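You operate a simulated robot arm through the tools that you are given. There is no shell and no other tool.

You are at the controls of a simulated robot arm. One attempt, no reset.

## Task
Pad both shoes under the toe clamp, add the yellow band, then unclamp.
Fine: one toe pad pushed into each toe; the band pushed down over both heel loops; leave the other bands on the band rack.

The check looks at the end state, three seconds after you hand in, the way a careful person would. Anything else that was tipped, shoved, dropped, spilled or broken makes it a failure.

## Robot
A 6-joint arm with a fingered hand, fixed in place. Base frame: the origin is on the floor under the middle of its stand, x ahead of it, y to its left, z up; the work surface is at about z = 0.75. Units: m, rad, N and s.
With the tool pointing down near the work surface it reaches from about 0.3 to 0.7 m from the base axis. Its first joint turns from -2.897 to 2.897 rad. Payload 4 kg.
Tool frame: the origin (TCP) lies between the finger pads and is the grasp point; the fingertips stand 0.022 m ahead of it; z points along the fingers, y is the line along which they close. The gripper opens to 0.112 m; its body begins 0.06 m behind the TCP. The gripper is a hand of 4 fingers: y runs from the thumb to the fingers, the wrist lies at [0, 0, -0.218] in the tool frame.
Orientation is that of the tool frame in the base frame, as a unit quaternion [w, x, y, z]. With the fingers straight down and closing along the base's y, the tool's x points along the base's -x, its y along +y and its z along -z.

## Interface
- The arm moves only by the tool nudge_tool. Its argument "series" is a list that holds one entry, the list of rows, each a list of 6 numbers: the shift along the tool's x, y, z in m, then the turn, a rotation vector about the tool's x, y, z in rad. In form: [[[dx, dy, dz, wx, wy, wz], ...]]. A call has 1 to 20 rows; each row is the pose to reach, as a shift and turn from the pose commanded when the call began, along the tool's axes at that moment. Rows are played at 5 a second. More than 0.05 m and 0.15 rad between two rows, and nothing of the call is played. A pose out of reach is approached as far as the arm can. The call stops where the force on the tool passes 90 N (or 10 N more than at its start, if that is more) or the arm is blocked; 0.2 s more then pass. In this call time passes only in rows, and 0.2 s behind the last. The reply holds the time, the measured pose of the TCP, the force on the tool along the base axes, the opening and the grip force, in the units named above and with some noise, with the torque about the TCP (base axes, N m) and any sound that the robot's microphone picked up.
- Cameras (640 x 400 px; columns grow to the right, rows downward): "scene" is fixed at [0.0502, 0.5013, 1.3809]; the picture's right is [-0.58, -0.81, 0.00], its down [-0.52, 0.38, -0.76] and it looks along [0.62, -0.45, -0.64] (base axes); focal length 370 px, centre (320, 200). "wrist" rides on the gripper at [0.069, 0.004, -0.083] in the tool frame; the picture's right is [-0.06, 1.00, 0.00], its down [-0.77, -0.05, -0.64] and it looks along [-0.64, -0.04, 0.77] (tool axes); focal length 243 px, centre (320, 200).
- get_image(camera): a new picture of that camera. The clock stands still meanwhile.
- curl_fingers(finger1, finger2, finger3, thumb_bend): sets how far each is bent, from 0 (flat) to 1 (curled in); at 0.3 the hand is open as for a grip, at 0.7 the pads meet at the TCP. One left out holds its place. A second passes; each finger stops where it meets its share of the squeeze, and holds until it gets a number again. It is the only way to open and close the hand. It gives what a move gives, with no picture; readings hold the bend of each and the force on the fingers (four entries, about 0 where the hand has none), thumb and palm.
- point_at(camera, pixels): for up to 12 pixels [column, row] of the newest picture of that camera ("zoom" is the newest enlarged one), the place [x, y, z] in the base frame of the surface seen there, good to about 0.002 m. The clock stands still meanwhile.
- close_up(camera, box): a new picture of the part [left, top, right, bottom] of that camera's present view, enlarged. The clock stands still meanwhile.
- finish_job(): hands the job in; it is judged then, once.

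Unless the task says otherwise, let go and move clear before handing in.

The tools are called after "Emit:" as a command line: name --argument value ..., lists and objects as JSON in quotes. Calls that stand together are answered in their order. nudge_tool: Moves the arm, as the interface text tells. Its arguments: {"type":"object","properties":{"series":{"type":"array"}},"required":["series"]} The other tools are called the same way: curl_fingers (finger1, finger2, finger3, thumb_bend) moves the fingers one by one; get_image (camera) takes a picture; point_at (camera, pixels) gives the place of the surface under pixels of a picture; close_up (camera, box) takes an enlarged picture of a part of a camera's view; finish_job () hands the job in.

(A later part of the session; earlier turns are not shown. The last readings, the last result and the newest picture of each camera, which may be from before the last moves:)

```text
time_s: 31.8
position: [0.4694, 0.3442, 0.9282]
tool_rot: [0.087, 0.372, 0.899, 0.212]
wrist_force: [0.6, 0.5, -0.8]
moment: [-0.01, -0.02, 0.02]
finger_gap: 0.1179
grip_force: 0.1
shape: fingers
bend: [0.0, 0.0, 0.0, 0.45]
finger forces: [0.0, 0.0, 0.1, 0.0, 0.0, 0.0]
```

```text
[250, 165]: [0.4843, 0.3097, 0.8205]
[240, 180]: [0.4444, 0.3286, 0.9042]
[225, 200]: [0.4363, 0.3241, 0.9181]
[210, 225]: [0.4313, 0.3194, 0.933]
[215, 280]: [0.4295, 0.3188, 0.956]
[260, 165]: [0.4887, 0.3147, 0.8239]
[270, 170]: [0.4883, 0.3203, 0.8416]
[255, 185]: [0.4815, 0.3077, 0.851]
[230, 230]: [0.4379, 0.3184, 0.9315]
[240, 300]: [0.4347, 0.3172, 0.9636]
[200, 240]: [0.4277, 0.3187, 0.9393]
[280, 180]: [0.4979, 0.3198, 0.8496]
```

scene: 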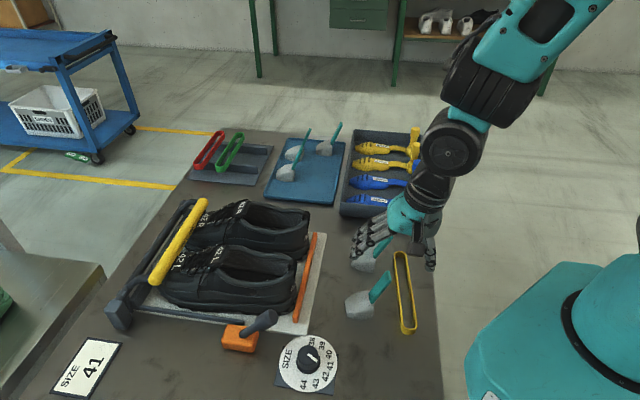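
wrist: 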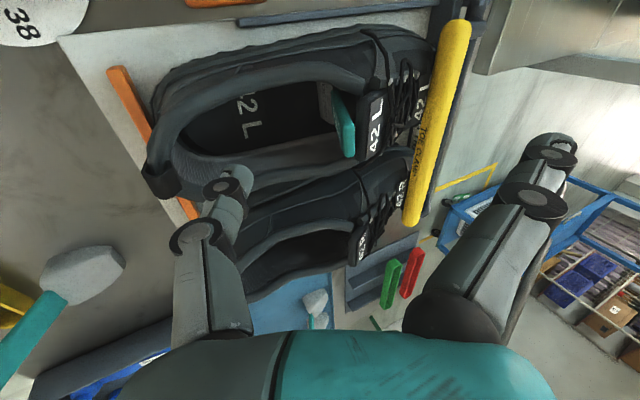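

The straightened thumb's tip sits about 3 cm behind and 3 cm below the TCP, leaning parallel to the handle. I'll lower it into the opening behind the handle.

Emit:
nudge_tool --series '[[[0, 0.0048, 0.0182, 0, 0, 0], [0, 0.0096, 0.0363, 0, 0, 0], [0, 0.0118, 0.0542, 0, 0, 0], [0, 0.0141, 0.0721, 0, 0, 0], [0, 0.0187, 0.0966, 0, 0, 0], [0, 0.0263, 0.1038, 0, 0, 0]]]'

Emit:
get_image --camera "wrist"

Emit:
close_up --camera "scene" --box '[160, 160, 340, 320]'

```text
time_s: 33.2
position: [0.5179, 0.3927, 0.8473]
tool_rot: [0.087, 0.373, 0.9, 0.21]
wrist_force: [0.3, 0.2, -0.5]
moment: [-0.03, 0.01, 0.03]
finger_gap: 0.1178
grip_force: 0.1
shape: fingers
bend: [0.0, 0.0, 0.0, 0.45]
finger forces: [0.0, 0.1, 0.0, 0.1, 0.0, 0.0]
```

```text
taken
```

wrist: 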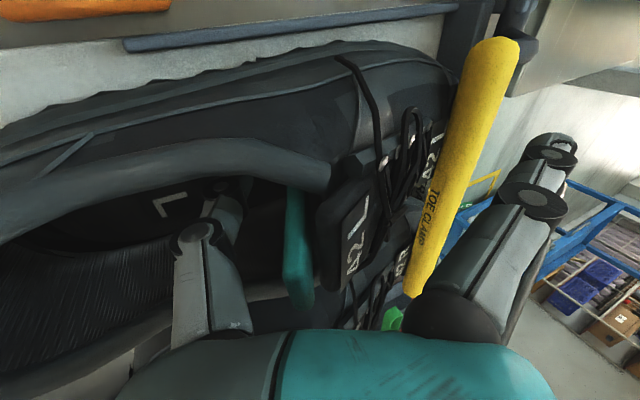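

```text
2.50 times, centred on (250, 240) of scene
```

zoom: 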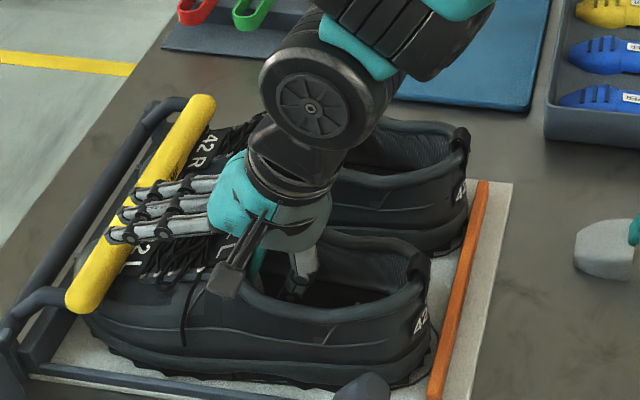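

No force so far; thumb tip (235,195) is behind the handle (298,245). I'll push forward 2 cm in 4 mm rows.

Emit:
nudge_tool --series '[[[0, 0.0036, 0.0018, 0, 0, 0], [0, 0.0072, 0.0036, 0, 0, 0], [0, 0.0108, 0.0053, 0, 0, 0], [0, 0.0143, 0.0071, 0, 0, 0], [0, 0.0179, 0.0089, 0, 0, 0]]]'

Emit:
get_image --camera "wrist"

```text
time_s: 34.4
position: [0.5326, 0.4065, 0.8472]
tool_rot: [0.088, 0.373, 0.9, 0.21]
wrist_force: [-1.3, -2.1, 1.4]
moment: [0.08, -0.02, 0.06]
finger_gap: 0.1182
grip_force: 0.6
shape: fingers
bend: [0.0, 0.0, 0.0, 0.45]
finger forces: [0.0, 0.0, 0.1, 0.0, 2.7, 0.0]
```

```text
taken
```

wrist: 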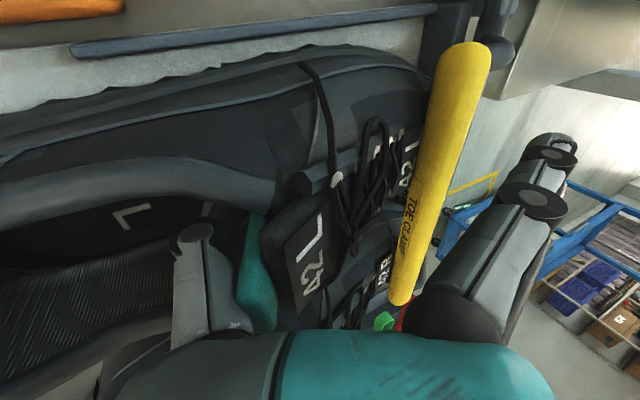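

Thumb contact is 2.7 N and the handle (255,270) is nearly at the tongue tag. I'll push 8 mm more and watch the force.

Emit:
nudge_tool --series '[[[0, 0.0027, 0.0013, 0, 0, 0], [0, 0.0054, 0.0027, 0, 0, 0], [0, 0.0072, 0.0036, 0, 0, 0]]]'

Emit:
close_up --camera "wrist" --box '[140, 150, 380, 340]'

Emit:
close_up --camera "scene" --box '[160, 160, 340, 320]'

```text
time_s: 35.2
position: [0.5388, 0.4139, 0.8472]
tool_rot: [0.087, 0.372, 0.9, 0.21]
wrist_force: [-9.5, -7.9, 8.3]
moment: [0.09, -0.13, -0.04]
finger_gap: 0.1185
grip_force: 6.0
shape: fingers
bend: [0.0, 0.0, 0.0, 0.45]
finger forces: [0.0, 0.0, 0.0, 0.1, 12.2, 0.0]
```

```text
2.11 times, centred on (260, 245) of wrist
```

zoom: 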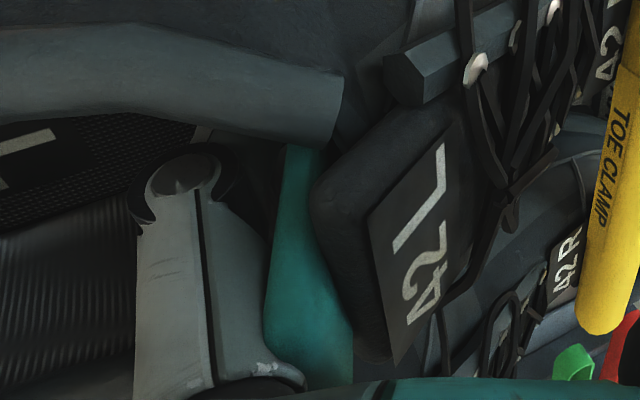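

```text
2.50 times, centred on (250, 240) of scene
```

zoom: 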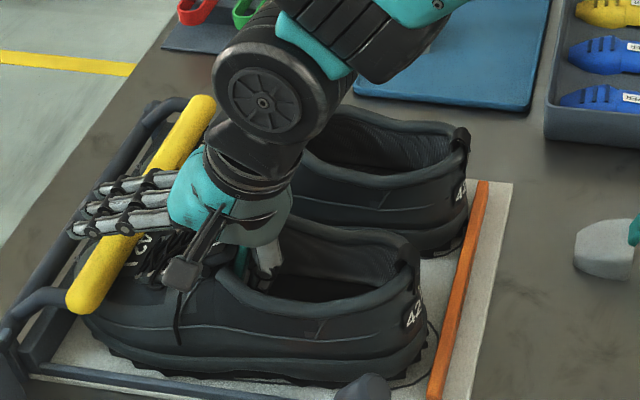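

The scene zoom shows the left shoe slid slightly forward from the heel stop (heel loop moved from about (425,265) to (412,250)) at 12 N. I'll stop pushing and back the thumb off right away.

Emit:
nudge_tool --series '[[[0, -0.009, -0.0044, 0, 0, 0], [0, -0.0225, -0.011, 0, 0, 0], [0, -0.028, -0.03, 0, 0, 0], [0, -0.028, -0.06, 0, 0, 0], [0, -0.028, -0.1, 0, 0, 0]]]'

Emit:
get_image --camera "wrist"

Emit:
close_up --camera "scene" --box '[170, 200, 320, 310]'

Emit:
point_at --camera "zoom" --pixels '[[470, 235], [480, 245], [485, 320], [540, 60], [540, 130], [575, 140], [515, 380], [540, 270], [235, 200], [220, 215], [260, 185], [250, 240]]'

```text
time_s: 36.4
position: [0.4893, 0.362, 0.9251]
tool_rot: [0.087, 0.373, 0.9, 0.211]
wrist_force: [1.0, -0.3, -0.2]
moment: [-0.01, 0.02, 0.0]
finger_gap: 0.1182
grip_force: 0.1
shape: fingers
bend: [0.0, 0.0, 0.0, 0.45]
finger forces: [0.0, 0.0, 0.1, 0.0, 0.1, 0.0]
```

```text
taken
```

wrist: 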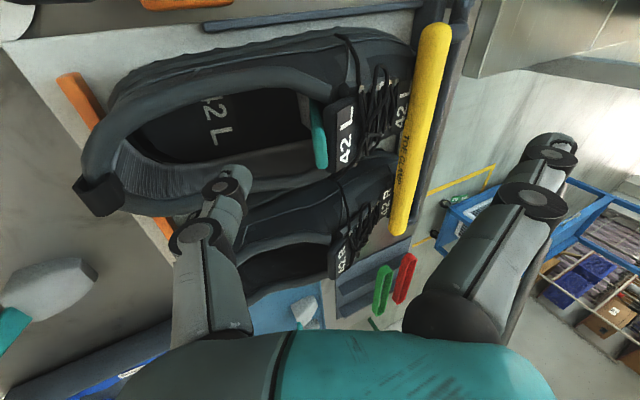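

```text
3.64 times, centred on (245, 255) of scene
```

zoom: 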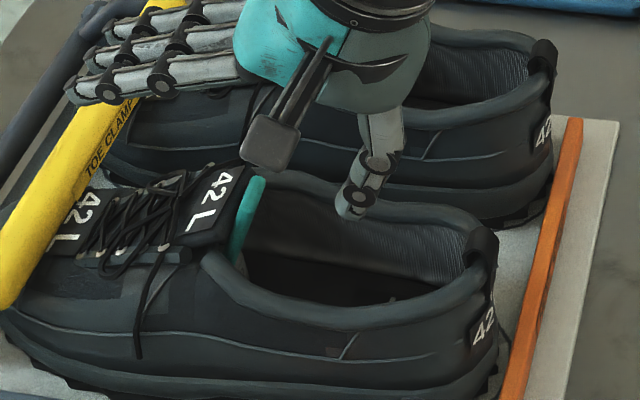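

```text
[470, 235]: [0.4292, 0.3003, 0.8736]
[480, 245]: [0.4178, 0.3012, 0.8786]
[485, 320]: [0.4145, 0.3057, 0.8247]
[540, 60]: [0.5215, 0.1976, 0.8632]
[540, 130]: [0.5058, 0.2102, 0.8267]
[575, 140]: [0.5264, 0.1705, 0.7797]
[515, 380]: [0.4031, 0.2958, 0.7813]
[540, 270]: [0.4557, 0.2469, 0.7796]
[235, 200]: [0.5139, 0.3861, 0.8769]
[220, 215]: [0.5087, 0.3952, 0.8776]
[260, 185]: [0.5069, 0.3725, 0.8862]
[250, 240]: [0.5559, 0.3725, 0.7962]
```

The shoe sprang back to its place (heel label again at (487,320)), and the handle tip is at s ≈ 0.622 right behind the tongue, so this pad is seated as deep as its handle allows. Next I'll rise and fly over to pad 1, easing the tilt to 20°.

Emit:
nudge_tool --series '[[[0, 0.0133, -0.0269, 0, 0, 0], [0, 0.0267, -0.0538, 0, 0, 0], [-0.0156, -0.0071, -0.0678, 0.014, 0, 0], [-0.0313, -0.0409, -0.0818, 0.028, 0, 0], [-0.0469, -0.0747, -0.0958, 0.041, 0, 0], [-0.0625, -0.1086, -0.1098, 0.055, 0, 0], [-0.0781, -0.1424, -0.1237, 0.069, 0, 0], [-0.0938, -0.1762, -0.1377, 0.083, 0, 0], [-0.1094, -0.21, -0.1517, 0.096, 0, 0], [-0.125, -0.2438, -0.1657, 0.11, 0, 0]]]'

Emit:
get_image --camera "wrist"

Emit:
get_image --camera "scene"

```text
time_s: 38.6
position: [0.3725, 0.0691, 0.9655]
tool_rot: [0.066, 0.376, 0.91, 0.162]
wrist_force: [0.6, 0.8, 0.2]
moment: [0.0, 0.01, -0.03]
finger_gap: 0.1187
grip_force: 0.1
shape: fingers
bend: [0.0, 0.0, 0.0, 0.45]
finger forces: [0.0, 0.0, 0.1, 0.1, 0.0, 0.1]
```

```text
taken
```

wrist: 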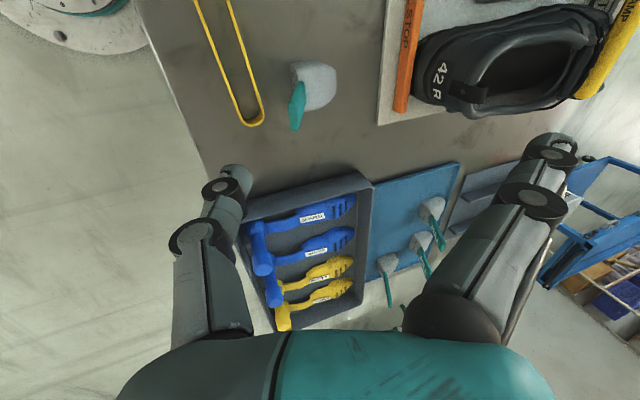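

```text
taken
```

scene: 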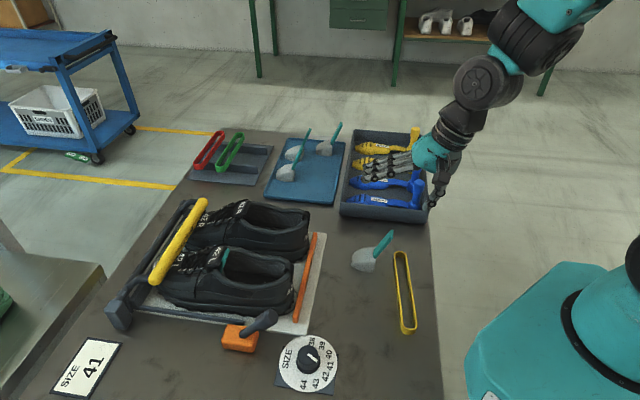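

Pad 1 is at (315,85) in the wrist view with its handle at (297,107). I'll measure it in zoom and also check the left shoe in the unobstructed scene view.

Emit:
close_up --camera "scene" --box '[130, 180, 330, 320]'

Emit:
point_at --camera "zoom" --pixels '[[497, 230], [505, 245], [538, 95], [545, 110], [285, 215], [355, 75], [500, 300], [535, 165], [300, 280], [263, 195], [245, 240], [105, 285]]'

Emit:
close_up --camera "wrist" --box '[270, 50, 350, 140]'

Emit:
point_at --camera "zoom" --pixels '[[190, 300], [200, 330], [215, 345], [230, 300], [255, 320], [265, 250], [225, 220], [275, 170], [290, 190], [280, 280], [400, 80], [270, 80]]'

```text
2.86 times, centred on (230, 250) of scene
```

zoom: 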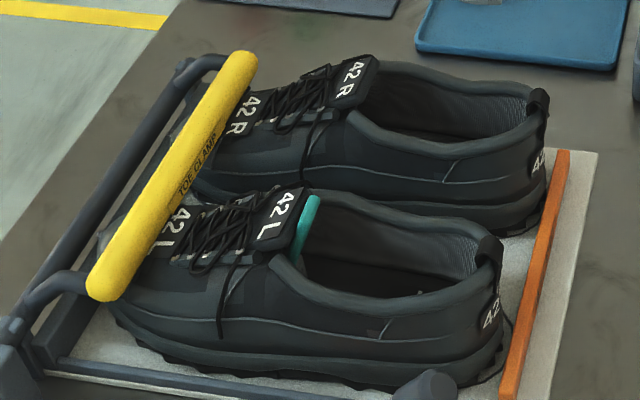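

```text
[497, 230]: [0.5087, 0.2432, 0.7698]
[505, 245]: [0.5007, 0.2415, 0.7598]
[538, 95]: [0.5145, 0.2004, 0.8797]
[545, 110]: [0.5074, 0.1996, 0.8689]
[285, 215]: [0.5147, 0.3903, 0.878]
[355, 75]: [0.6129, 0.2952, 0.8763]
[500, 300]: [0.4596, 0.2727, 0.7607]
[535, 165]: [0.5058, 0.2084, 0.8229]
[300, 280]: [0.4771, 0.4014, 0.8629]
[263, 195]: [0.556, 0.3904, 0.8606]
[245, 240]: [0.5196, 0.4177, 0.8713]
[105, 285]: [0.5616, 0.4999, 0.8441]
```

```text
4.44 times, centred on (310, 95) of wrist
```

zoom: 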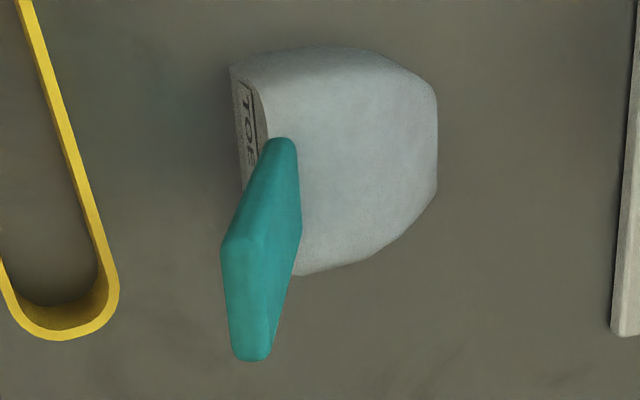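

```text
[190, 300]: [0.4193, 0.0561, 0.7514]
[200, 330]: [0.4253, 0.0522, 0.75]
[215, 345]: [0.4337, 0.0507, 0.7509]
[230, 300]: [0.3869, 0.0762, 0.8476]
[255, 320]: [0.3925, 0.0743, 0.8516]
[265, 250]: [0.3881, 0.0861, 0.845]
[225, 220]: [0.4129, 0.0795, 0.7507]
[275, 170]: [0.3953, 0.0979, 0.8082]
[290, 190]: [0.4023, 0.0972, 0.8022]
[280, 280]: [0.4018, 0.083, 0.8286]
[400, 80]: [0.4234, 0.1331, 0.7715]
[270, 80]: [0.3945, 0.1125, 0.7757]
```

The left shoe now seems a few millimetres forward of its original spot (its loop is near zoom (490,250) rather than (497,235)). I'll measure the loop and heel precisely.

Emit:
close_up --camera "scene" --box '[270, 205, 330, 315]'

Emit:
get_image --camera "scene"

Emit:
point_at --camera "scene" --pixels '[[301, 266], [303, 269], [305, 273], [305, 285], [303, 300], [318, 213], [321, 217], [320, 232], [318, 245], [290, 264], [228, 256], [312, 250]]'

```text
3.64 times, centred on (300, 260) of scene
```

zoom: 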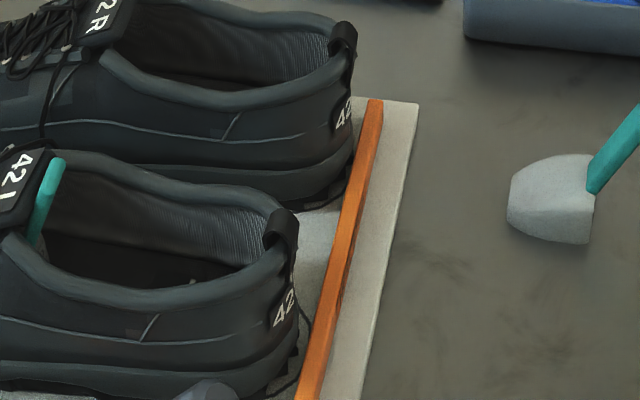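

```text
taken
```

scene: 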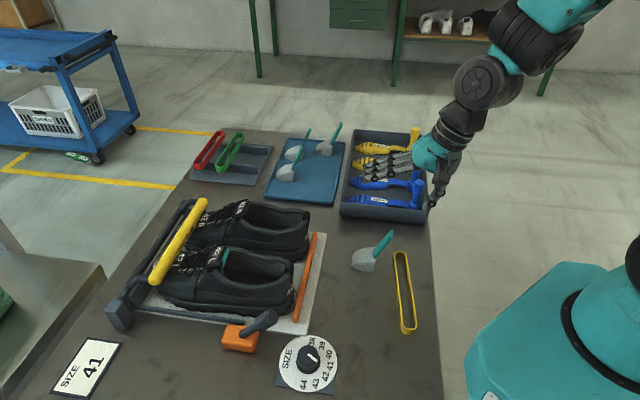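

```text
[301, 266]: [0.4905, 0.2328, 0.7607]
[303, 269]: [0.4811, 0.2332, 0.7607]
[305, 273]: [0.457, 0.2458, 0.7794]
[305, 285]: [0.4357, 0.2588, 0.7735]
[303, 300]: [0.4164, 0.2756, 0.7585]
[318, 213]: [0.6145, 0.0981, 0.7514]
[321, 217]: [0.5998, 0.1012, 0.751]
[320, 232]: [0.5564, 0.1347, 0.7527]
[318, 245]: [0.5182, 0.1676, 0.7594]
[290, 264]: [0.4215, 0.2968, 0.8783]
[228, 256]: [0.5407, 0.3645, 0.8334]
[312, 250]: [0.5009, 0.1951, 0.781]
```

The left shoe is about 7 mm forward of where it started; I'll remember to push more gently on the right one and correct this later. Now more points on pad 1's handle tip.

Emit:
close_up --camera "wrist" --box '[280, 70, 330, 135]'

Emit:
point_at --camera "zoom" --pixels '[[215, 225], [235, 300], [245, 350], [260, 375], [250, 240], [280, 350], [330, 200], [320, 130], [270, 150], [350, 170], [300, 300], [290, 240]]'

```text
6.15 times, centred on (305, 102) of wrist
```

zoom: 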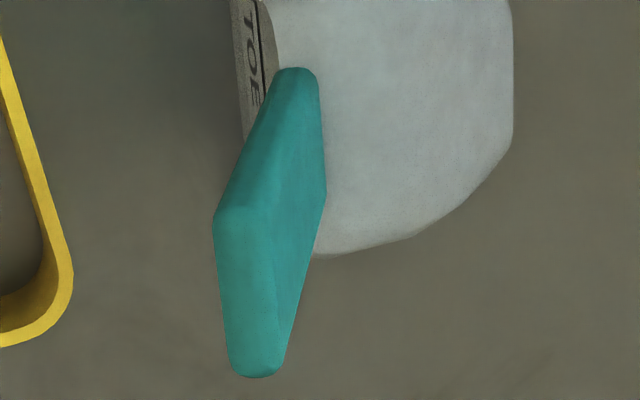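

```text
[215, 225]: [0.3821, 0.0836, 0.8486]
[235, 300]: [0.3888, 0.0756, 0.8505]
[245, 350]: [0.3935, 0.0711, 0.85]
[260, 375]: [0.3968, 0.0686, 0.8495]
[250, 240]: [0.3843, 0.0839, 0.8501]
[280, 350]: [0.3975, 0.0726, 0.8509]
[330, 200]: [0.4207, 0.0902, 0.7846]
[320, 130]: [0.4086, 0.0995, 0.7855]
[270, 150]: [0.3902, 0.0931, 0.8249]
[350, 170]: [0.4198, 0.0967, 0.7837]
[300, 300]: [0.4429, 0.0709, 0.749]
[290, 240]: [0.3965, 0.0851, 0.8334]
```

Pad 1's handle is aligned with the shoe axis (tip centre ≈ (0.391, 0.077, 0.850)). I'll set finger 2 and thumb to the open position and descend along the tool axis to just above it.

Emit:
curl_fingers --finger2 0.3 --thumb_bend 0.3

Emit:
nudge_tool --series '[[[-0.0037, -0.0106, 0.0289, 0, 0, 0], [-0.0073, -0.0212, 0.0578, 0, 0, 0], [-0.0073, -0.0213, 0.0828, 0, 0, 0], [-0.0073, -0.0214, 0.1079, 0, 0, 0]]]'

Emit:
get_image --camera "wrist"

Emit:
close_up --camera "scene" --box '[335, 150, 465, 300]'

```text
time_s: 39.6
position: [0.372, 0.0698, 0.9653]
tool_rot: [0.066, 0.376, 0.91, 0.16]
wrist_force: [0.6, 0.3, -0.6]
moment: [0.0, 0.01, 0.01]
finger_gap: 0.1381
grip_force: 0.1
shape: fingers
bend: [0.0, 0.3, 0.0, 0.3]
finger forces: [0.1, 0.1, 0.1, 0.0, 0.1, 0.0]
```

```text
time_s: 40.6
position: [0.3889, 0.076, 0.8559]
tool_rot: [0.067, 0.377, 0.91, 0.16]
wrist_force: [-0.2, 0.1, 0.4]
moment: [-0.02, 0.01, -0.03]
finger_gap: 0.1383
grip_force: 0.3
shape: fingers
bend: [0.0, 0.3, 0.0, 0.3]
finger forces: [0.0, 0.0, 0.0, 0.0, 0.1, 0.0]
```

```text
taken
```

wrist: 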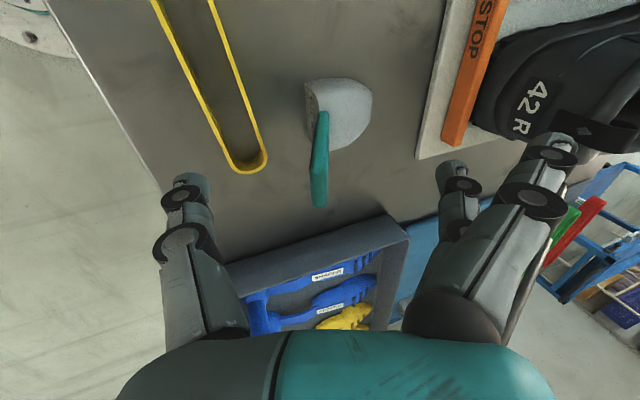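

```text
2.67 times, centred on (400, 225) of scene
```

zoom: 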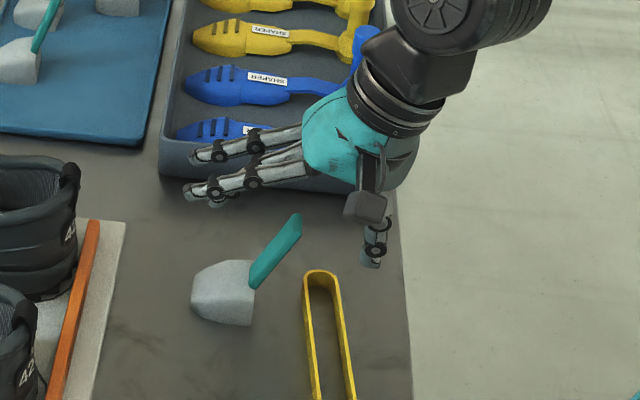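

Lined up: handle at column 320, TCP z 0.856. Before the final descent I'll check how close the tray rim and shapers are.

Emit:
get_image --camera "scene"

Emit:
point_at --camera "scene" --pixels '[[342, 208], [360, 215], [380, 218], [425, 215], [352, 196], [412, 185], [418, 160], [380, 205], [425, 190], [400, 212], [415, 195], [345, 180]]'

Emit:
point_at --camera "wrist" --pixels '[[320, 205], [318, 160], [322, 120], [312, 195], [328, 190], [345, 140], [240, 262], [320, 240], [400, 230], [265, 300], [380, 215], [250, 160]]'

```text
taken
```

scene: 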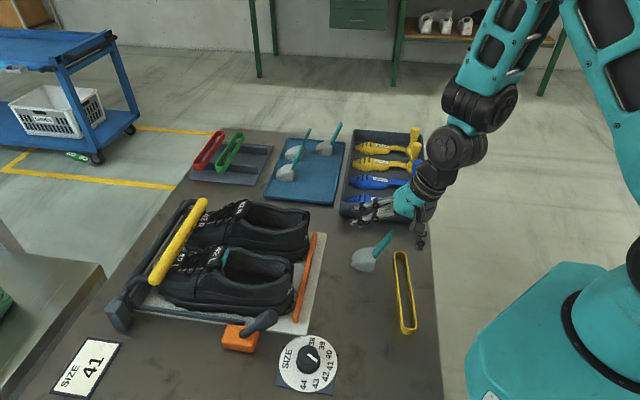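

```text
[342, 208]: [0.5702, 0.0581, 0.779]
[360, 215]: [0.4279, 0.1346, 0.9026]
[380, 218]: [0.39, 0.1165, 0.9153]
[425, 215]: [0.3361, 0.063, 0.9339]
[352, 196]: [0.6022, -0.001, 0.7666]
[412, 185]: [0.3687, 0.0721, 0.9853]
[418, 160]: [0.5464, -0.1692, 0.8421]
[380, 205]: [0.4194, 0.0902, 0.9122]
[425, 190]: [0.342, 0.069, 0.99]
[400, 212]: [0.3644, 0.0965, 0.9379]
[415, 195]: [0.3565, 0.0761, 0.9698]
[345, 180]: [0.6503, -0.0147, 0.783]
```

```text
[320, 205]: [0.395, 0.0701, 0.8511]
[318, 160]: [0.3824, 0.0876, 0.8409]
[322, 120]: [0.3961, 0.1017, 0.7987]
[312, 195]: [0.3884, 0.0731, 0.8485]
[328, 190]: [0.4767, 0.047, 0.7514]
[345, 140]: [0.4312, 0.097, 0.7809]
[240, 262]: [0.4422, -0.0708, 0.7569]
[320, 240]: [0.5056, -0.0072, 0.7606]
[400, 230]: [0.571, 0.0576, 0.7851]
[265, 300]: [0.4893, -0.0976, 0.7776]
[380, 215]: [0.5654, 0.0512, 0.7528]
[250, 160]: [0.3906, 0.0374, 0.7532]
```

The tray is over 9 cm away, so there's room. The handle spans w 0.2085–0.230; I'll shift 2 mm and descend the last 3.9 cm, then close thumb and middle finger.

Emit:
nudge_tool --series '[[[0.0009, 0.0005, 0.02, 0, 0, 0], [0.0018, 0.0009, 0.0393, 0, 0, 0]]]'

Emit:
get_image --camera "wrist"

Emit:
curl_fingers --finger2 0.8 --thumb_bend 0.8

Emit:
get_image --camera "wrist"

```text
time_s: 41.2
position: [0.3979, 0.0859, 0.8194]
tool_rot: [0.067, 0.377, 0.91, 0.162]
wrist_force: [0.1, 0.0, -0.2]
moment: [-0.02, 0.01, -0.03]
finger_gap: 0.138
grip_force: 0.0
shape: fingers
bend: [0.0, 0.3, 0.0, 0.3]
finger forces: [0.0, 0.1, 0.0, 0.0, 0.0, 0.0]
```

```text
taken
```

wrist: 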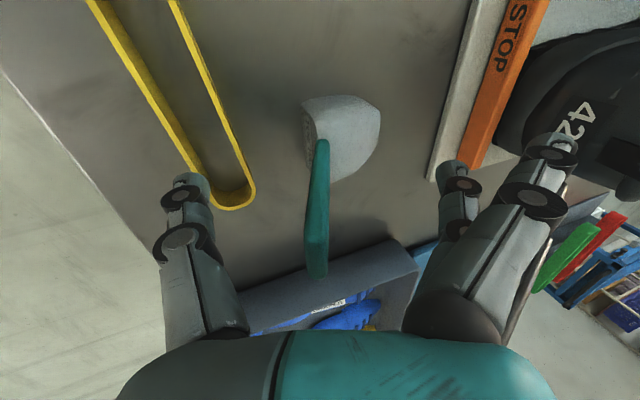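

```text
time_s: 42.2
position: [0.3983, 0.0861, 0.8201]
tool_rot: [0.066, 0.376, 0.91, 0.162]
wrist_force: [0.2, 0.1, 1.1]
moment: [-0.02, -0.02, -0.02]
finger_gap: 0.0825
grip_force: 10.8
shape: fingers
bend: [0.0, 0.73, 0.0, 0.73]
finger forces: [0.1, 10.6, 0.0, 0.0, 10.4, 0.0]
```

```text
taken
```

wrist: 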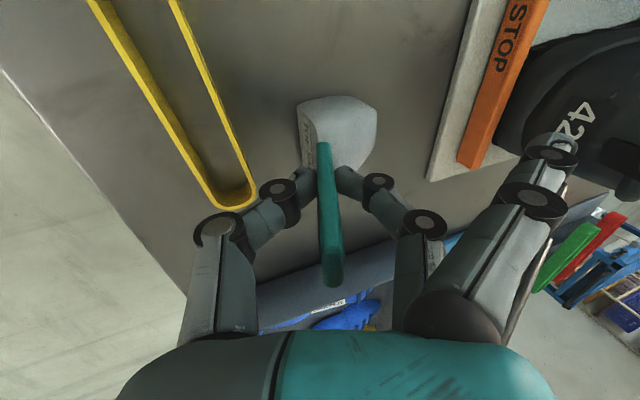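

Grip is solid (about 10.5 N on each). I'll lift straight up 17 cm.

Emit:
nudge_tool --series '[[[0, 0.0052, -0.0141, 0, 0, 0], [0, 0.0155, -0.0423, 0, 0, 0], [0, 0.0259, -0.0704, 0, 0, 0], [0, 0.0362, -0.0986, 0, 0, 0], [0, 0.0465, -0.1267, 0, 0, 0], [0, 0.0586, -0.1596, 0, 0, 0]]]'

Emit:
get_image --camera "wrist"

Emit:
point_at --camera "wrist" --pixels '[[340, 285], [335, 240], [328, 200], [322, 155], [342, 265], [300, 115], [303, 150], [350, 100], [370, 115], [360, 155], [345, 280], [352, 285]]'

```text
time_s: 43.6
position: [0.398, 0.0856, 0.9898]
tool_rot: [0.067, 0.376, 0.91, 0.161]
wrist_force: [-0.2, -0.2, -0.4]
moment: [0.0, 0.03, 0.01]
finger_gap: 0.0815
grip_force: 10.4
shape: fingers
bend: [0.0, 0.73, 0.0, 0.74]
finger forces: [0.0, 10.7, 0.0, 0.0, 10.8, 0.0]
```

```text
taken
```

wrist: 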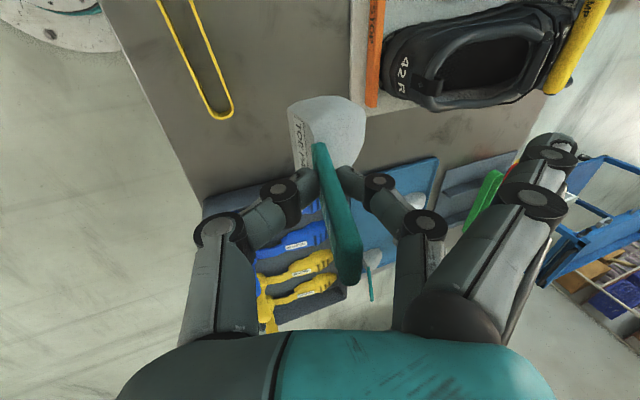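

```text
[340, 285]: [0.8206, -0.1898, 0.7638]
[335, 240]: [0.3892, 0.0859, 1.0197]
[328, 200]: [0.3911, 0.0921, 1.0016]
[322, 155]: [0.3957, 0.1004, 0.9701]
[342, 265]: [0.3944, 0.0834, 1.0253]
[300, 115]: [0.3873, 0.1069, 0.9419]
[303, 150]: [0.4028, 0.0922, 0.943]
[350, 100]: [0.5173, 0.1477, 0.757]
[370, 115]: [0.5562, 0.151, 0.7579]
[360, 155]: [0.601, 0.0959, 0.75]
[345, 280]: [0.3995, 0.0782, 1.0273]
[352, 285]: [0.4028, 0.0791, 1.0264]
```

Pad 1 hangs about 8° nose-down. I'll carry it over the right shoe's opening, tilting back 6.6° more to level it.

Emit:
nudge_tool --series '[[[-0.0003, 0.0341, 0.0125, -0.019, 0, 0], [-0.0007, 0.0682, 0.025, -0.038, 0, 0], [-0.001, 0.1024, 0.0376, -0.057, 0, 0], [-0.0013, 0.1365, 0.0501, -0.077, 0, 0], [-0.0017, 0.1706, 0.0626, -0.096, 0, 0], [-0.002, 0.2047, 0.0751, -0.115, 0, 0]]]'

Emit:
get_image --camera "wrist"

Emit:
point_at --camera "wrist" --pixels '[[345, 280], [352, 285], [342, 262], [322, 155], [296, 110], [303, 150], [345, 99], [365, 112], [355, 150], [186, 130], [265, 62], [240, 150]]'

Emit:
close_up --camera "scene" --box '[160, 130, 360, 310]'

```text
time_s: 45.0
position: [0.5516, 0.2412, 0.9893]
tool_rot: [0.088, 0.372, 0.899, 0.212]
wrist_force: [-0.8, 0.2, -0.6]
moment: [-0.08, -0.02, -0.04]
finger_gap: 0.0814
grip_force: 11.0
shape: fingers
bend: [0.0, 0.73, 0.0, 0.74]
finger forces: [0.0, 10.7, 0.1, 0.0, 10.9, 0.1]
```

```text
taken
```

wrist: 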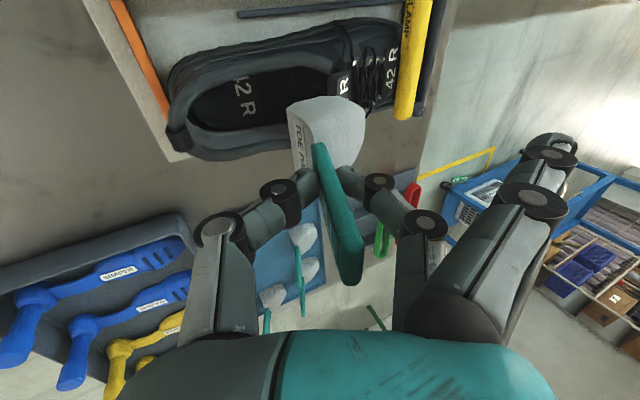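

```text
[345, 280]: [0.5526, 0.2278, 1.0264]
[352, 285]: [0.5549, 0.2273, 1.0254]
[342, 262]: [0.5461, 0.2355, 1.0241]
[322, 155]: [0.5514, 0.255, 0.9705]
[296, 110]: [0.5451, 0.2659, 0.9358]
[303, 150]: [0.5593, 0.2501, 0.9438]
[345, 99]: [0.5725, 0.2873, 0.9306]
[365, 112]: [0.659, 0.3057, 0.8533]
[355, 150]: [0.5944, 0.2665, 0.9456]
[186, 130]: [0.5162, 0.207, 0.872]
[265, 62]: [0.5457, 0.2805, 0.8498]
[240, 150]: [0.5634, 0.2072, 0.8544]
```

```text
2.22 times, centred on (260, 220) of scene
```

zoom: 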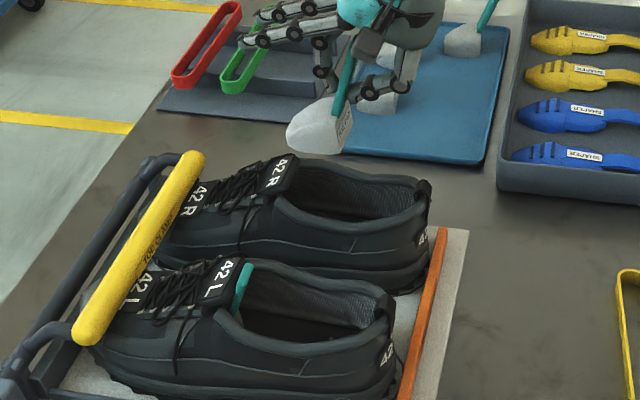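

The pad is centred on the right opening (handle centre w ≈ 0.220, collar edges 0.1875/0.252) and within 3° of level. I'll lower it 9.5 cm as before.

Emit:
nudge_tool --series '[[[-0.0005, -0.0084, 0.017, 0, 0, 0], [-0.001, -0.0169, 0.0341, 0, 0, 0], [-0.001, -0.0253, 0.0511, 0, 0, 0], [-0.001, -0.0338, 0.0682, 0, 0, 0], [-0.001, -0.0422, 0.0852, 0, 0, 0]]]'

Emit:
get_image --camera "wrist"

Emit:
close_up --camera "scene" --box '[180, 140, 360, 300]'

```text
time_s: 46.2
position: [0.5552, 0.2388, 0.894]
tool_rot: [0.088, 0.372, 0.899, 0.213]
wrist_force: [0.1, 0.2, 0.5]
moment: [0.0, 0.02, 0.03]
finger_gap: 0.0812
grip_force: 10.2
shape: fingers
bend: [0.0, 0.73, 0.0, 0.74]
finger forces: [0.1, 10.8, 0.0, 0.0, 10.9, 0.1]
```

```text
taken
```

wrist: 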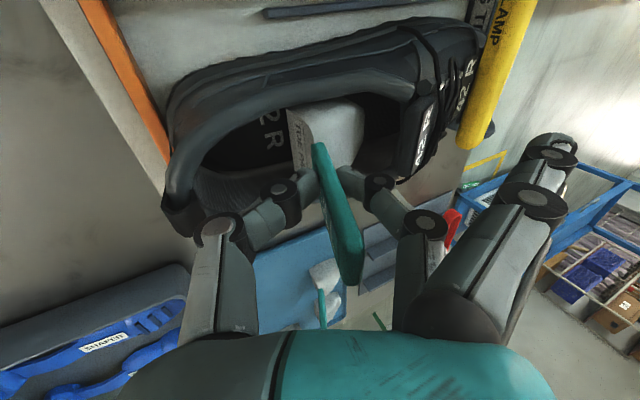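

```text
2.50 times, centred on (270, 220) of scene
```

zoom: 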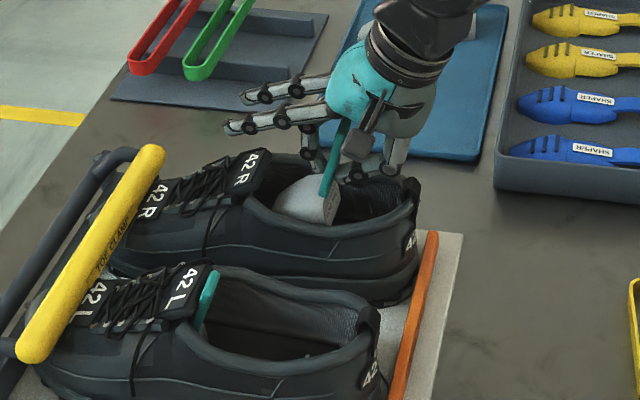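

No contact. Now the diagonal move: forward 2.5 cm and down 4 cm.

Emit:
nudge_tool --series '[[[0, 0.0023, 0.0125, 0, 0, 0], [0, 0.0038, 0.0245, 0, 0, 0], [0, 0.0046, 0.036, 0, 0, 0], [0, 0.0046, 0.047, 0, 0, 0]]]'

Emit:
get_image --camera "wrist"

Emit:
point_at --camera "wrist" --pixels '[[345, 280], [352, 283], [342, 262], [322, 155], [330, 200], [310, 158], [345, 152], [390, 130], [200, 240], [425, 225], [300, 150], [330, 175]]'

```text
time_s: 47.2
position: [0.5719, 0.2587, 0.8532]
tool_rot: [0.088, 0.373, 0.899, 0.213]
wrist_force: [0.3, 0.4, 0.1]
moment: [0.0, -0.02, 0.02]
finger_gap: 0.0812
grip_force: 10.2
shape: fingers
bend: [0.0, 0.73, 0.0, 0.74]
finger forces: [0.0, 10.7, 0.0, 0.0, 10.9, 0.1]
```

```text
taken
```

wrist: 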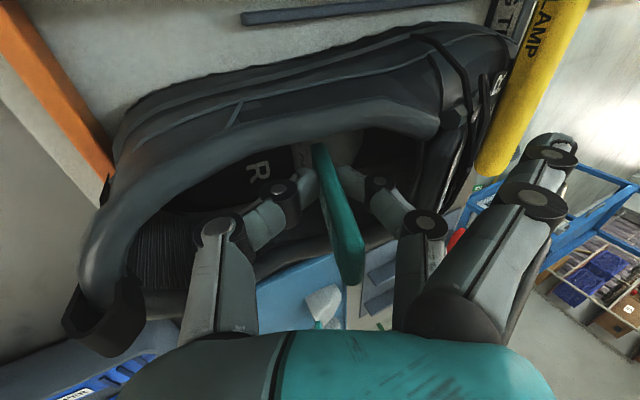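

```text
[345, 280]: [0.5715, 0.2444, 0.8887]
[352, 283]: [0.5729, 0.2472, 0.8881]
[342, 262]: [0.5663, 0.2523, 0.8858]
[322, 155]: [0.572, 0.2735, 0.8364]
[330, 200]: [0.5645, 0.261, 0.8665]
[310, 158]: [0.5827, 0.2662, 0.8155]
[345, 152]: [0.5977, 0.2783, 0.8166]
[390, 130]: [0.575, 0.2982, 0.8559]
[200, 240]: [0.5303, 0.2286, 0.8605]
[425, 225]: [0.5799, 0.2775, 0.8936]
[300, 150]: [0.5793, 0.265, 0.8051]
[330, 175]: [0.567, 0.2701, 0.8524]
```

All clear again: tip at s ≈ 0.577, z ≈ 0.888. I'll ease forward 1.2 cm and down 4 mm to seat it, then release.

Emit:
nudge_tool --series '[[[0, 0.003, 0.003, 0, 0, 0], [0, 0.006, 0.006, 0, 0, 0], [0, 0.009, 0.0089, 0, 0, 0]]]'

Emit:
get_image --camera "wrist"

```text
time_s: 48.0
position: [0.5794, 0.267, 0.8504]
tool_rot: [0.088, 0.372, 0.899, 0.212]
wrist_force: [-2.2, -1.5, 2.0]
moment: [0.06, -0.08, 0.03]
finger_gap: 0.0814
grip_force: 12.6
shape: fingers
bend: [0.0, 0.73, 0.0, 0.74]
finger forces: [0.0, 13.1, 0.1, 0.1, 11.1, 0.0]
```

```text
taken
```

wrist: 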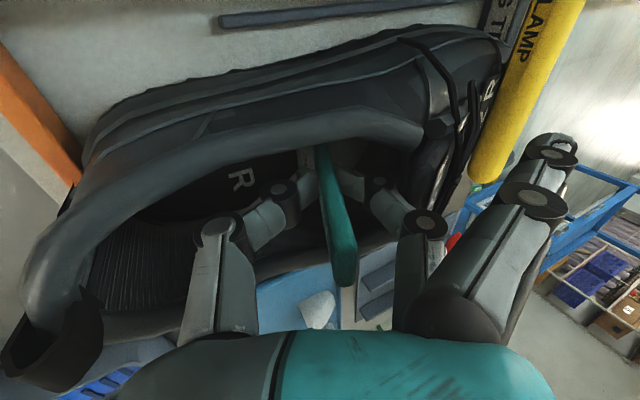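

A light touch of the front finger on the tongue (2–3 N) marks the spot. I'll release with the thumb first and lift out along the tool axis.

Emit:
curl_fingers --thumb_bend 0.58 --finger2 0.68

Emit:
nudge_tool --series '[[[0, 0.001, -0.0175, 0, 0, 0], [0, 0.001, -0.035, 0, 0, 0], [0, 0.001, -0.0525, 0, 0, 0], [0, 0.001, -0.075, 0, 0, 0]]]'

Emit:
curl_fingers --finger2 0.0 --thumb_bend 0.45

Emit:
get_image --camera "wrist"

Emit:
close_up --camera "scene" --box '[180, 140, 360, 300]'

```text
time_s: 49.0
position: [0.581, 0.266, 0.8511]
tool_rot: [0.088, 0.373, 0.899, 0.212]
wrist_force: [0.1, -0.3, 0.5]
moment: [0.03, 0.03, 0.02]
finger_gap: 0.1009
grip_force: 0.1
shape: fingers
bend: [0.0, 0.68, 0.0, 0.57]
finger forces: [0.0, 0.2, 0.0, 0.0, 0.0, 0.0]
```

```text
time_s: 50.0
position: [0.5562, 0.2424, 0.9175]
tool_rot: [0.088, 0.372, 0.899, 0.213]
wrist_force: [0.4, 0.0, 0.8]
moment: [-0.03, 0.0, 0.01]
finger_gap: 0.101
grip_force: 0.1
shape: fingers
bend: [0.0, 0.68, 0.0, 0.57]
finger forces: [0.0, 0.0, 0.0, 0.0, 0.0, 0.1]
```

```text
time_s: 51.0
position: [0.557, 0.2425, 0.9179]
tool_rot: [0.088, 0.373, 0.899, 0.212]
wrist_force: [-0.1, 0.3, 1.0]
moment: [0.0, 0.02, 0.03]
finger_gap: 0.1179
grip_force: 0.2
shape: fingers
bend: [0.0, 0.0, 0.0, 0.45]
finger forces: [0.1, 0.1, 0.0, 0.0, 0.1, 0.0]
```

```text
taken
```

wrist: 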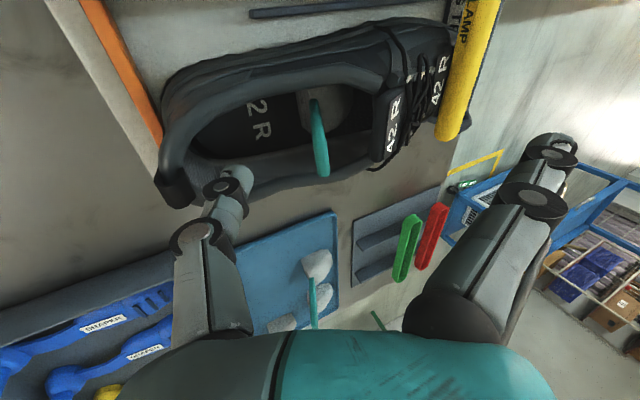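

```text
2.50 times, centred on (270, 220) of scene
```

zoom: 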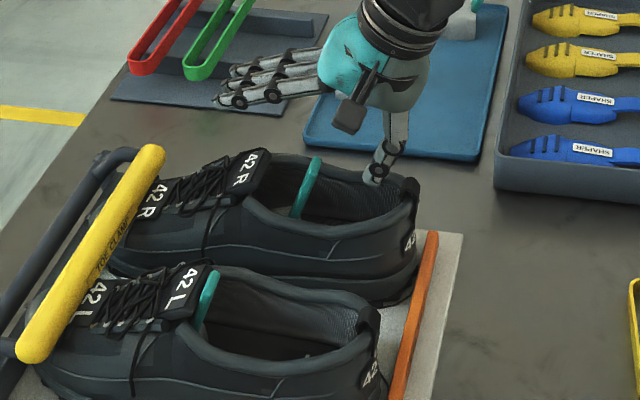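

Pad 1 stands in the right shoe. With the straight thumb I'll descend behind its handle, keeping the flat fingers above the tongue.

Emit:
nudge_tool --series '[[[0, 0.003, 0.0159, 0, 0, 0], [0, 0.0053, 0.0338, 0, 0, 0], [0, 0.0035, 0.0531, 0, 0, 0], [0, 0.0044, 0.0646, 0, 0, 0], [0, 0.0107, 0.0677, 0, 0, 0]]]'

Emit:
get_image --camera "wrist"

Emit:
close_up --camera "scene" --box '[180, 140, 360, 300]'

```text
time_s: 52.2
position: [0.5854, 0.2699, 0.8609]
tool_rot: [0.088, 0.372, 0.899, 0.213]
wrist_force: [0.7, 0.1, 1.0]
moment: [0.02, -0.01, 0.03]
finger_gap: 0.1181
grip_force: 0.0
shape: fingers
bend: [0.0, 0.0, 0.0, 0.45]
finger forces: [0.0, 0.0, 0.0, 0.0, 0.0, 0.0]
```

```text
taken
```

wrist: 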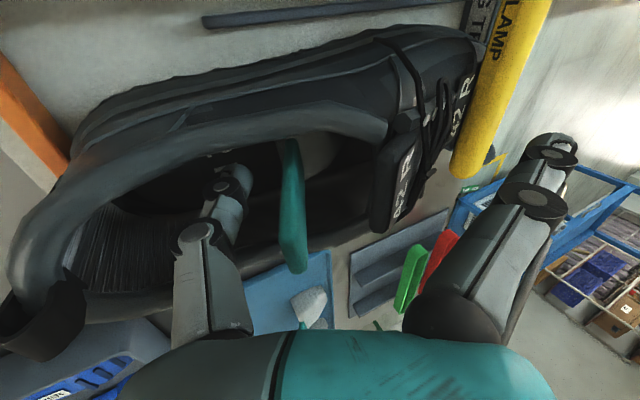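

```text
2.50 times, centred on (270, 220) of scene
```

zoom: 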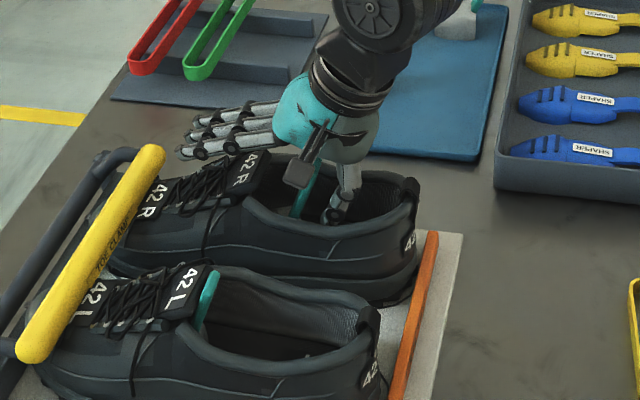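

The thumb (230,195) is behind the handle (292,210) with no contact. I'll push forward 2.5 cm at this height, then sink 1 cm while advancing 1.5 cm more.

Emit:
nudge_tool --series '[[[0, 0.0072, 0.0036, 0, 0, 0], [0, 0.0143, 0.0071, 0, 0, 0], [0, 0.0224, 0.0111, 0, 0, 0], [0, 0.0246, 0.0178, 0, 0, 0], [0, 0.0269, 0.0245, 0, 0, 0], [0, 0.0314, 0.0267, 0, 0, 0]]]'

Emit:
get_image --camera "wrist"

Emit:
close_up --camera "scene" --box '[180, 140, 360, 300]'

```text
time_s: 53.6
position: [0.6141, 0.2991, 0.8521]
tool_rot: [0.088, 0.373, 0.899, 0.213]
wrist_force: [0.0, 0.2, 0.3]
moment: [0.01, 0.03, -0.01]
finger_gap: 0.1178
grip_force: 0.1
shape: fingers
bend: [0.0, 0.0, 0.0, 0.45]
finger forces: [0.0, 0.1, 0.0, 0.1, 0.2, 0.0]
```

```text
taken
```

wrist: 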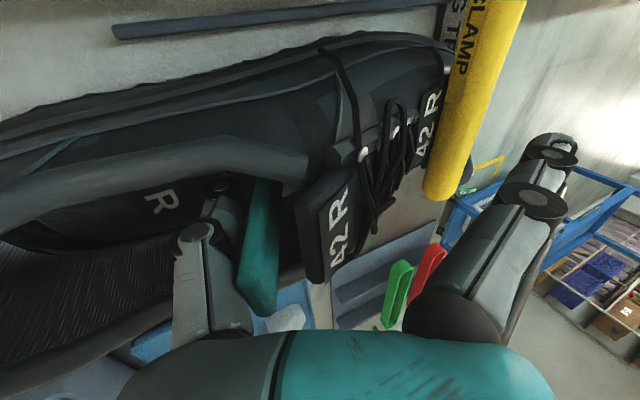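

```text
2.50 times, centred on (270, 220) of scene
```

zoom: 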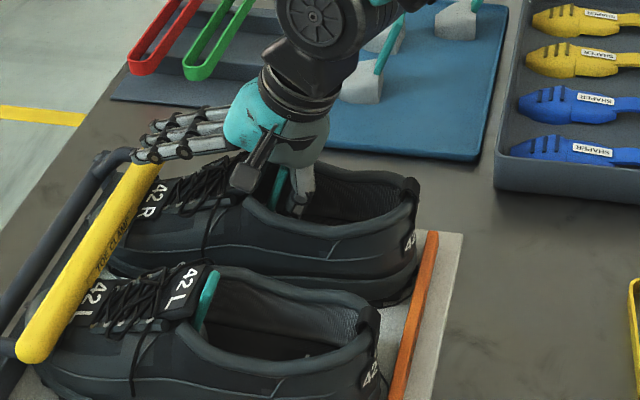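

Contact has just begun (0.2 N) and the handle is about 1.5 cm from the tongue tag. I'll push on in 3 mm rows, 9 mm in all.

Emit:
nudge_tool --series '[[[0, 0.0027, 0.0013, 0, 0, 0], [0, 0.0054, 0.0027, 0, 0, 0], [0, 0.0081, 0.004, 0, 0, 0]]]'

Emit:
close_up --camera "wrist" --box '[140, 150, 380, 340]'

```text
time_s: 54.4
position: [0.621, 0.306, 0.8526]
tool_rot: [0.088, 0.373, 0.899, 0.212]
wrist_force: [-0.3, -0.7, 0.0]
moment: [0.02, 0.01, -0.03]
finger_gap: 0.1182
grip_force: 0.4
shape: fingers
bend: [0.0, 0.0, 0.0, 0.45]
finger forces: [0.0, 0.0, 0.1, 0.1, 0.1, 0.1]
```

```text
2.11 times, centred on (260, 245) of wrist
```

zoom: 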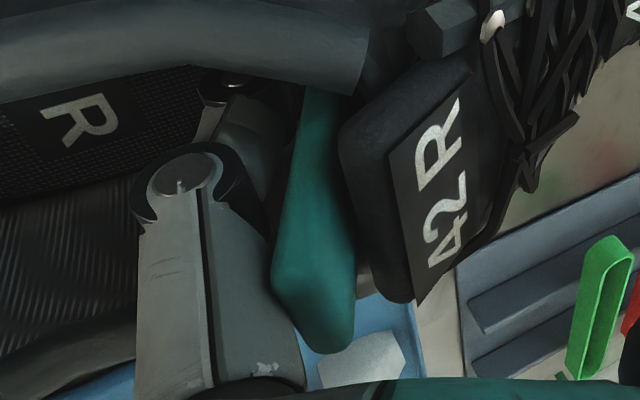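

The handle is now just behind the tongue tag (gap near zoom (350,150)) with almost no force. I'll advance in 2 mm rows, only 6 mm, and watch for about 3 N.

Emit:
nudge_tool --series '[[[0, 0.0018, 0.0009, 0, 0, 0], [0, 0.0036, 0.0018, 0, 0, 0]]]'

Emit:
close_up --camera "wrist" --box '[140, 150, 380, 340]'

```text
time_s: 55.0
position: [0.6236, 0.3094, 0.8521]
tool_rot: [0.087, 0.372, 0.899, 0.213]
wrist_force: [-2.1, -0.9, 0.0]
moment: [0.05, -0.01, -0.01]
finger_gap: 0.1181
grip_force: 1.0
shape: fingers
bend: [0.0, 0.0, 0.0, 0.45]
finger forces: [0.0, 0.0, 0.1, 0.1, 1.2, 0.0]
```

```text
2.11 times, centred on (260, 245) of wrist
```

zoom: 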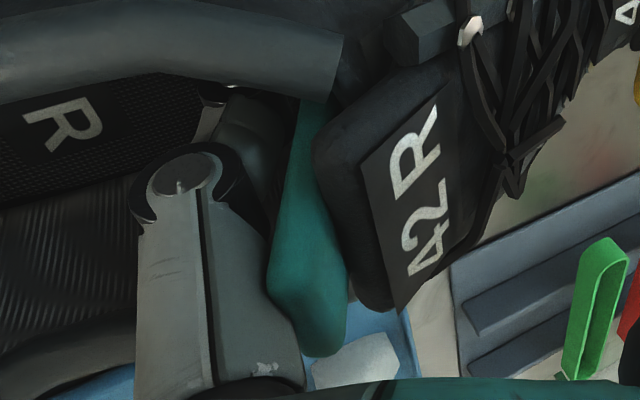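

The handle is touching the tongue at 1.2 N. One last 2 mm push, then stop.

Emit:
nudge_tool --series '[[[0, 0.0018, 0.0009, 0, 0, 0]]]'

Emit:
close_up --camera "scene" --box '[180, 140, 360, 300]'

```text
time_s: 55.4
position: [0.6244, 0.3096, 0.8526]
tool_rot: [0.088, 0.373, 0.899, 0.213]
wrist_force: [-2.0, -1.8, 0.5]
moment: [-0.02, -0.01, -0.01]
finger_gap: 0.1184
grip_force: 1.2
shape: fingers
bend: [0.0, 0.0, 0.0, 0.45]
finger forces: [0.0, 0.0, 0.0, 0.1, 2.1, 0.0]
```

```text
2.50 times, centred on (270, 220) of scene
```

zoom: 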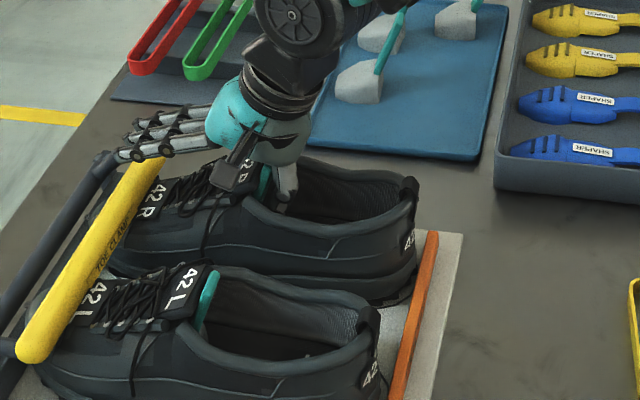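

The right shoe has not moved and the pad is seated at about 2 N. I'll back the thumb off and lift clear.

Emit:
nudge_tool --series '[[[0, -0.009, -0.0044, 0, 0, 0], [0, -0.0225, -0.011, 0, 0, 0], [0, -0.028, -0.03, 0, 0, 0], [0, -0.028, -0.06, 0, 0, 0], [0, -0.028, -0.1, 0, 0, 0], [0, -0.015, -0.13, 0, 0, 0]]]'

Emit:
close_up --camera "scene" --box '[130, 180, 330, 320]'

Emit:
get_image --camera "wrist"

```text
time_s: 56.8
position: [0.574, 0.2595, 0.9624]
tool_rot: [0.089, 0.373, 0.899, 0.211]
wrist_force: [-0.1, -0.4, -0.8]
moment: [0.01, -0.01, -0.03]
finger_gap: 0.118
grip_force: 0.0
shape: fingers
bend: [0.0, 0.0, 0.0, 0.45]
finger forces: [0.0, 0.1, 0.0, 0.0, 0.0, 0.0]
```

```text
2.86 times, centred on (230, 250) of scene
```

zoom: 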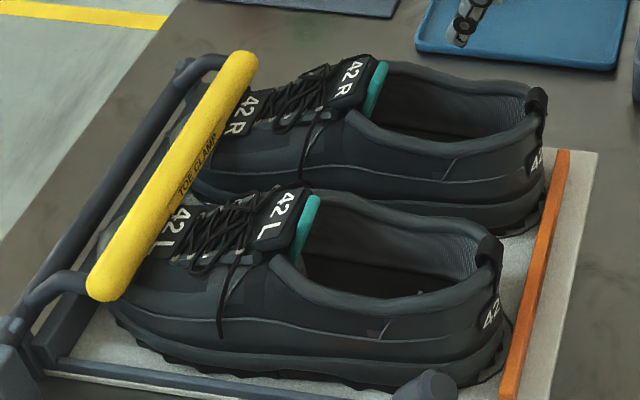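

```text
taken
```

wrist: 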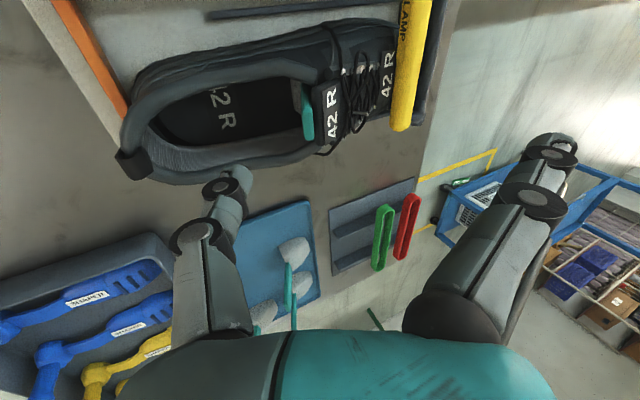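

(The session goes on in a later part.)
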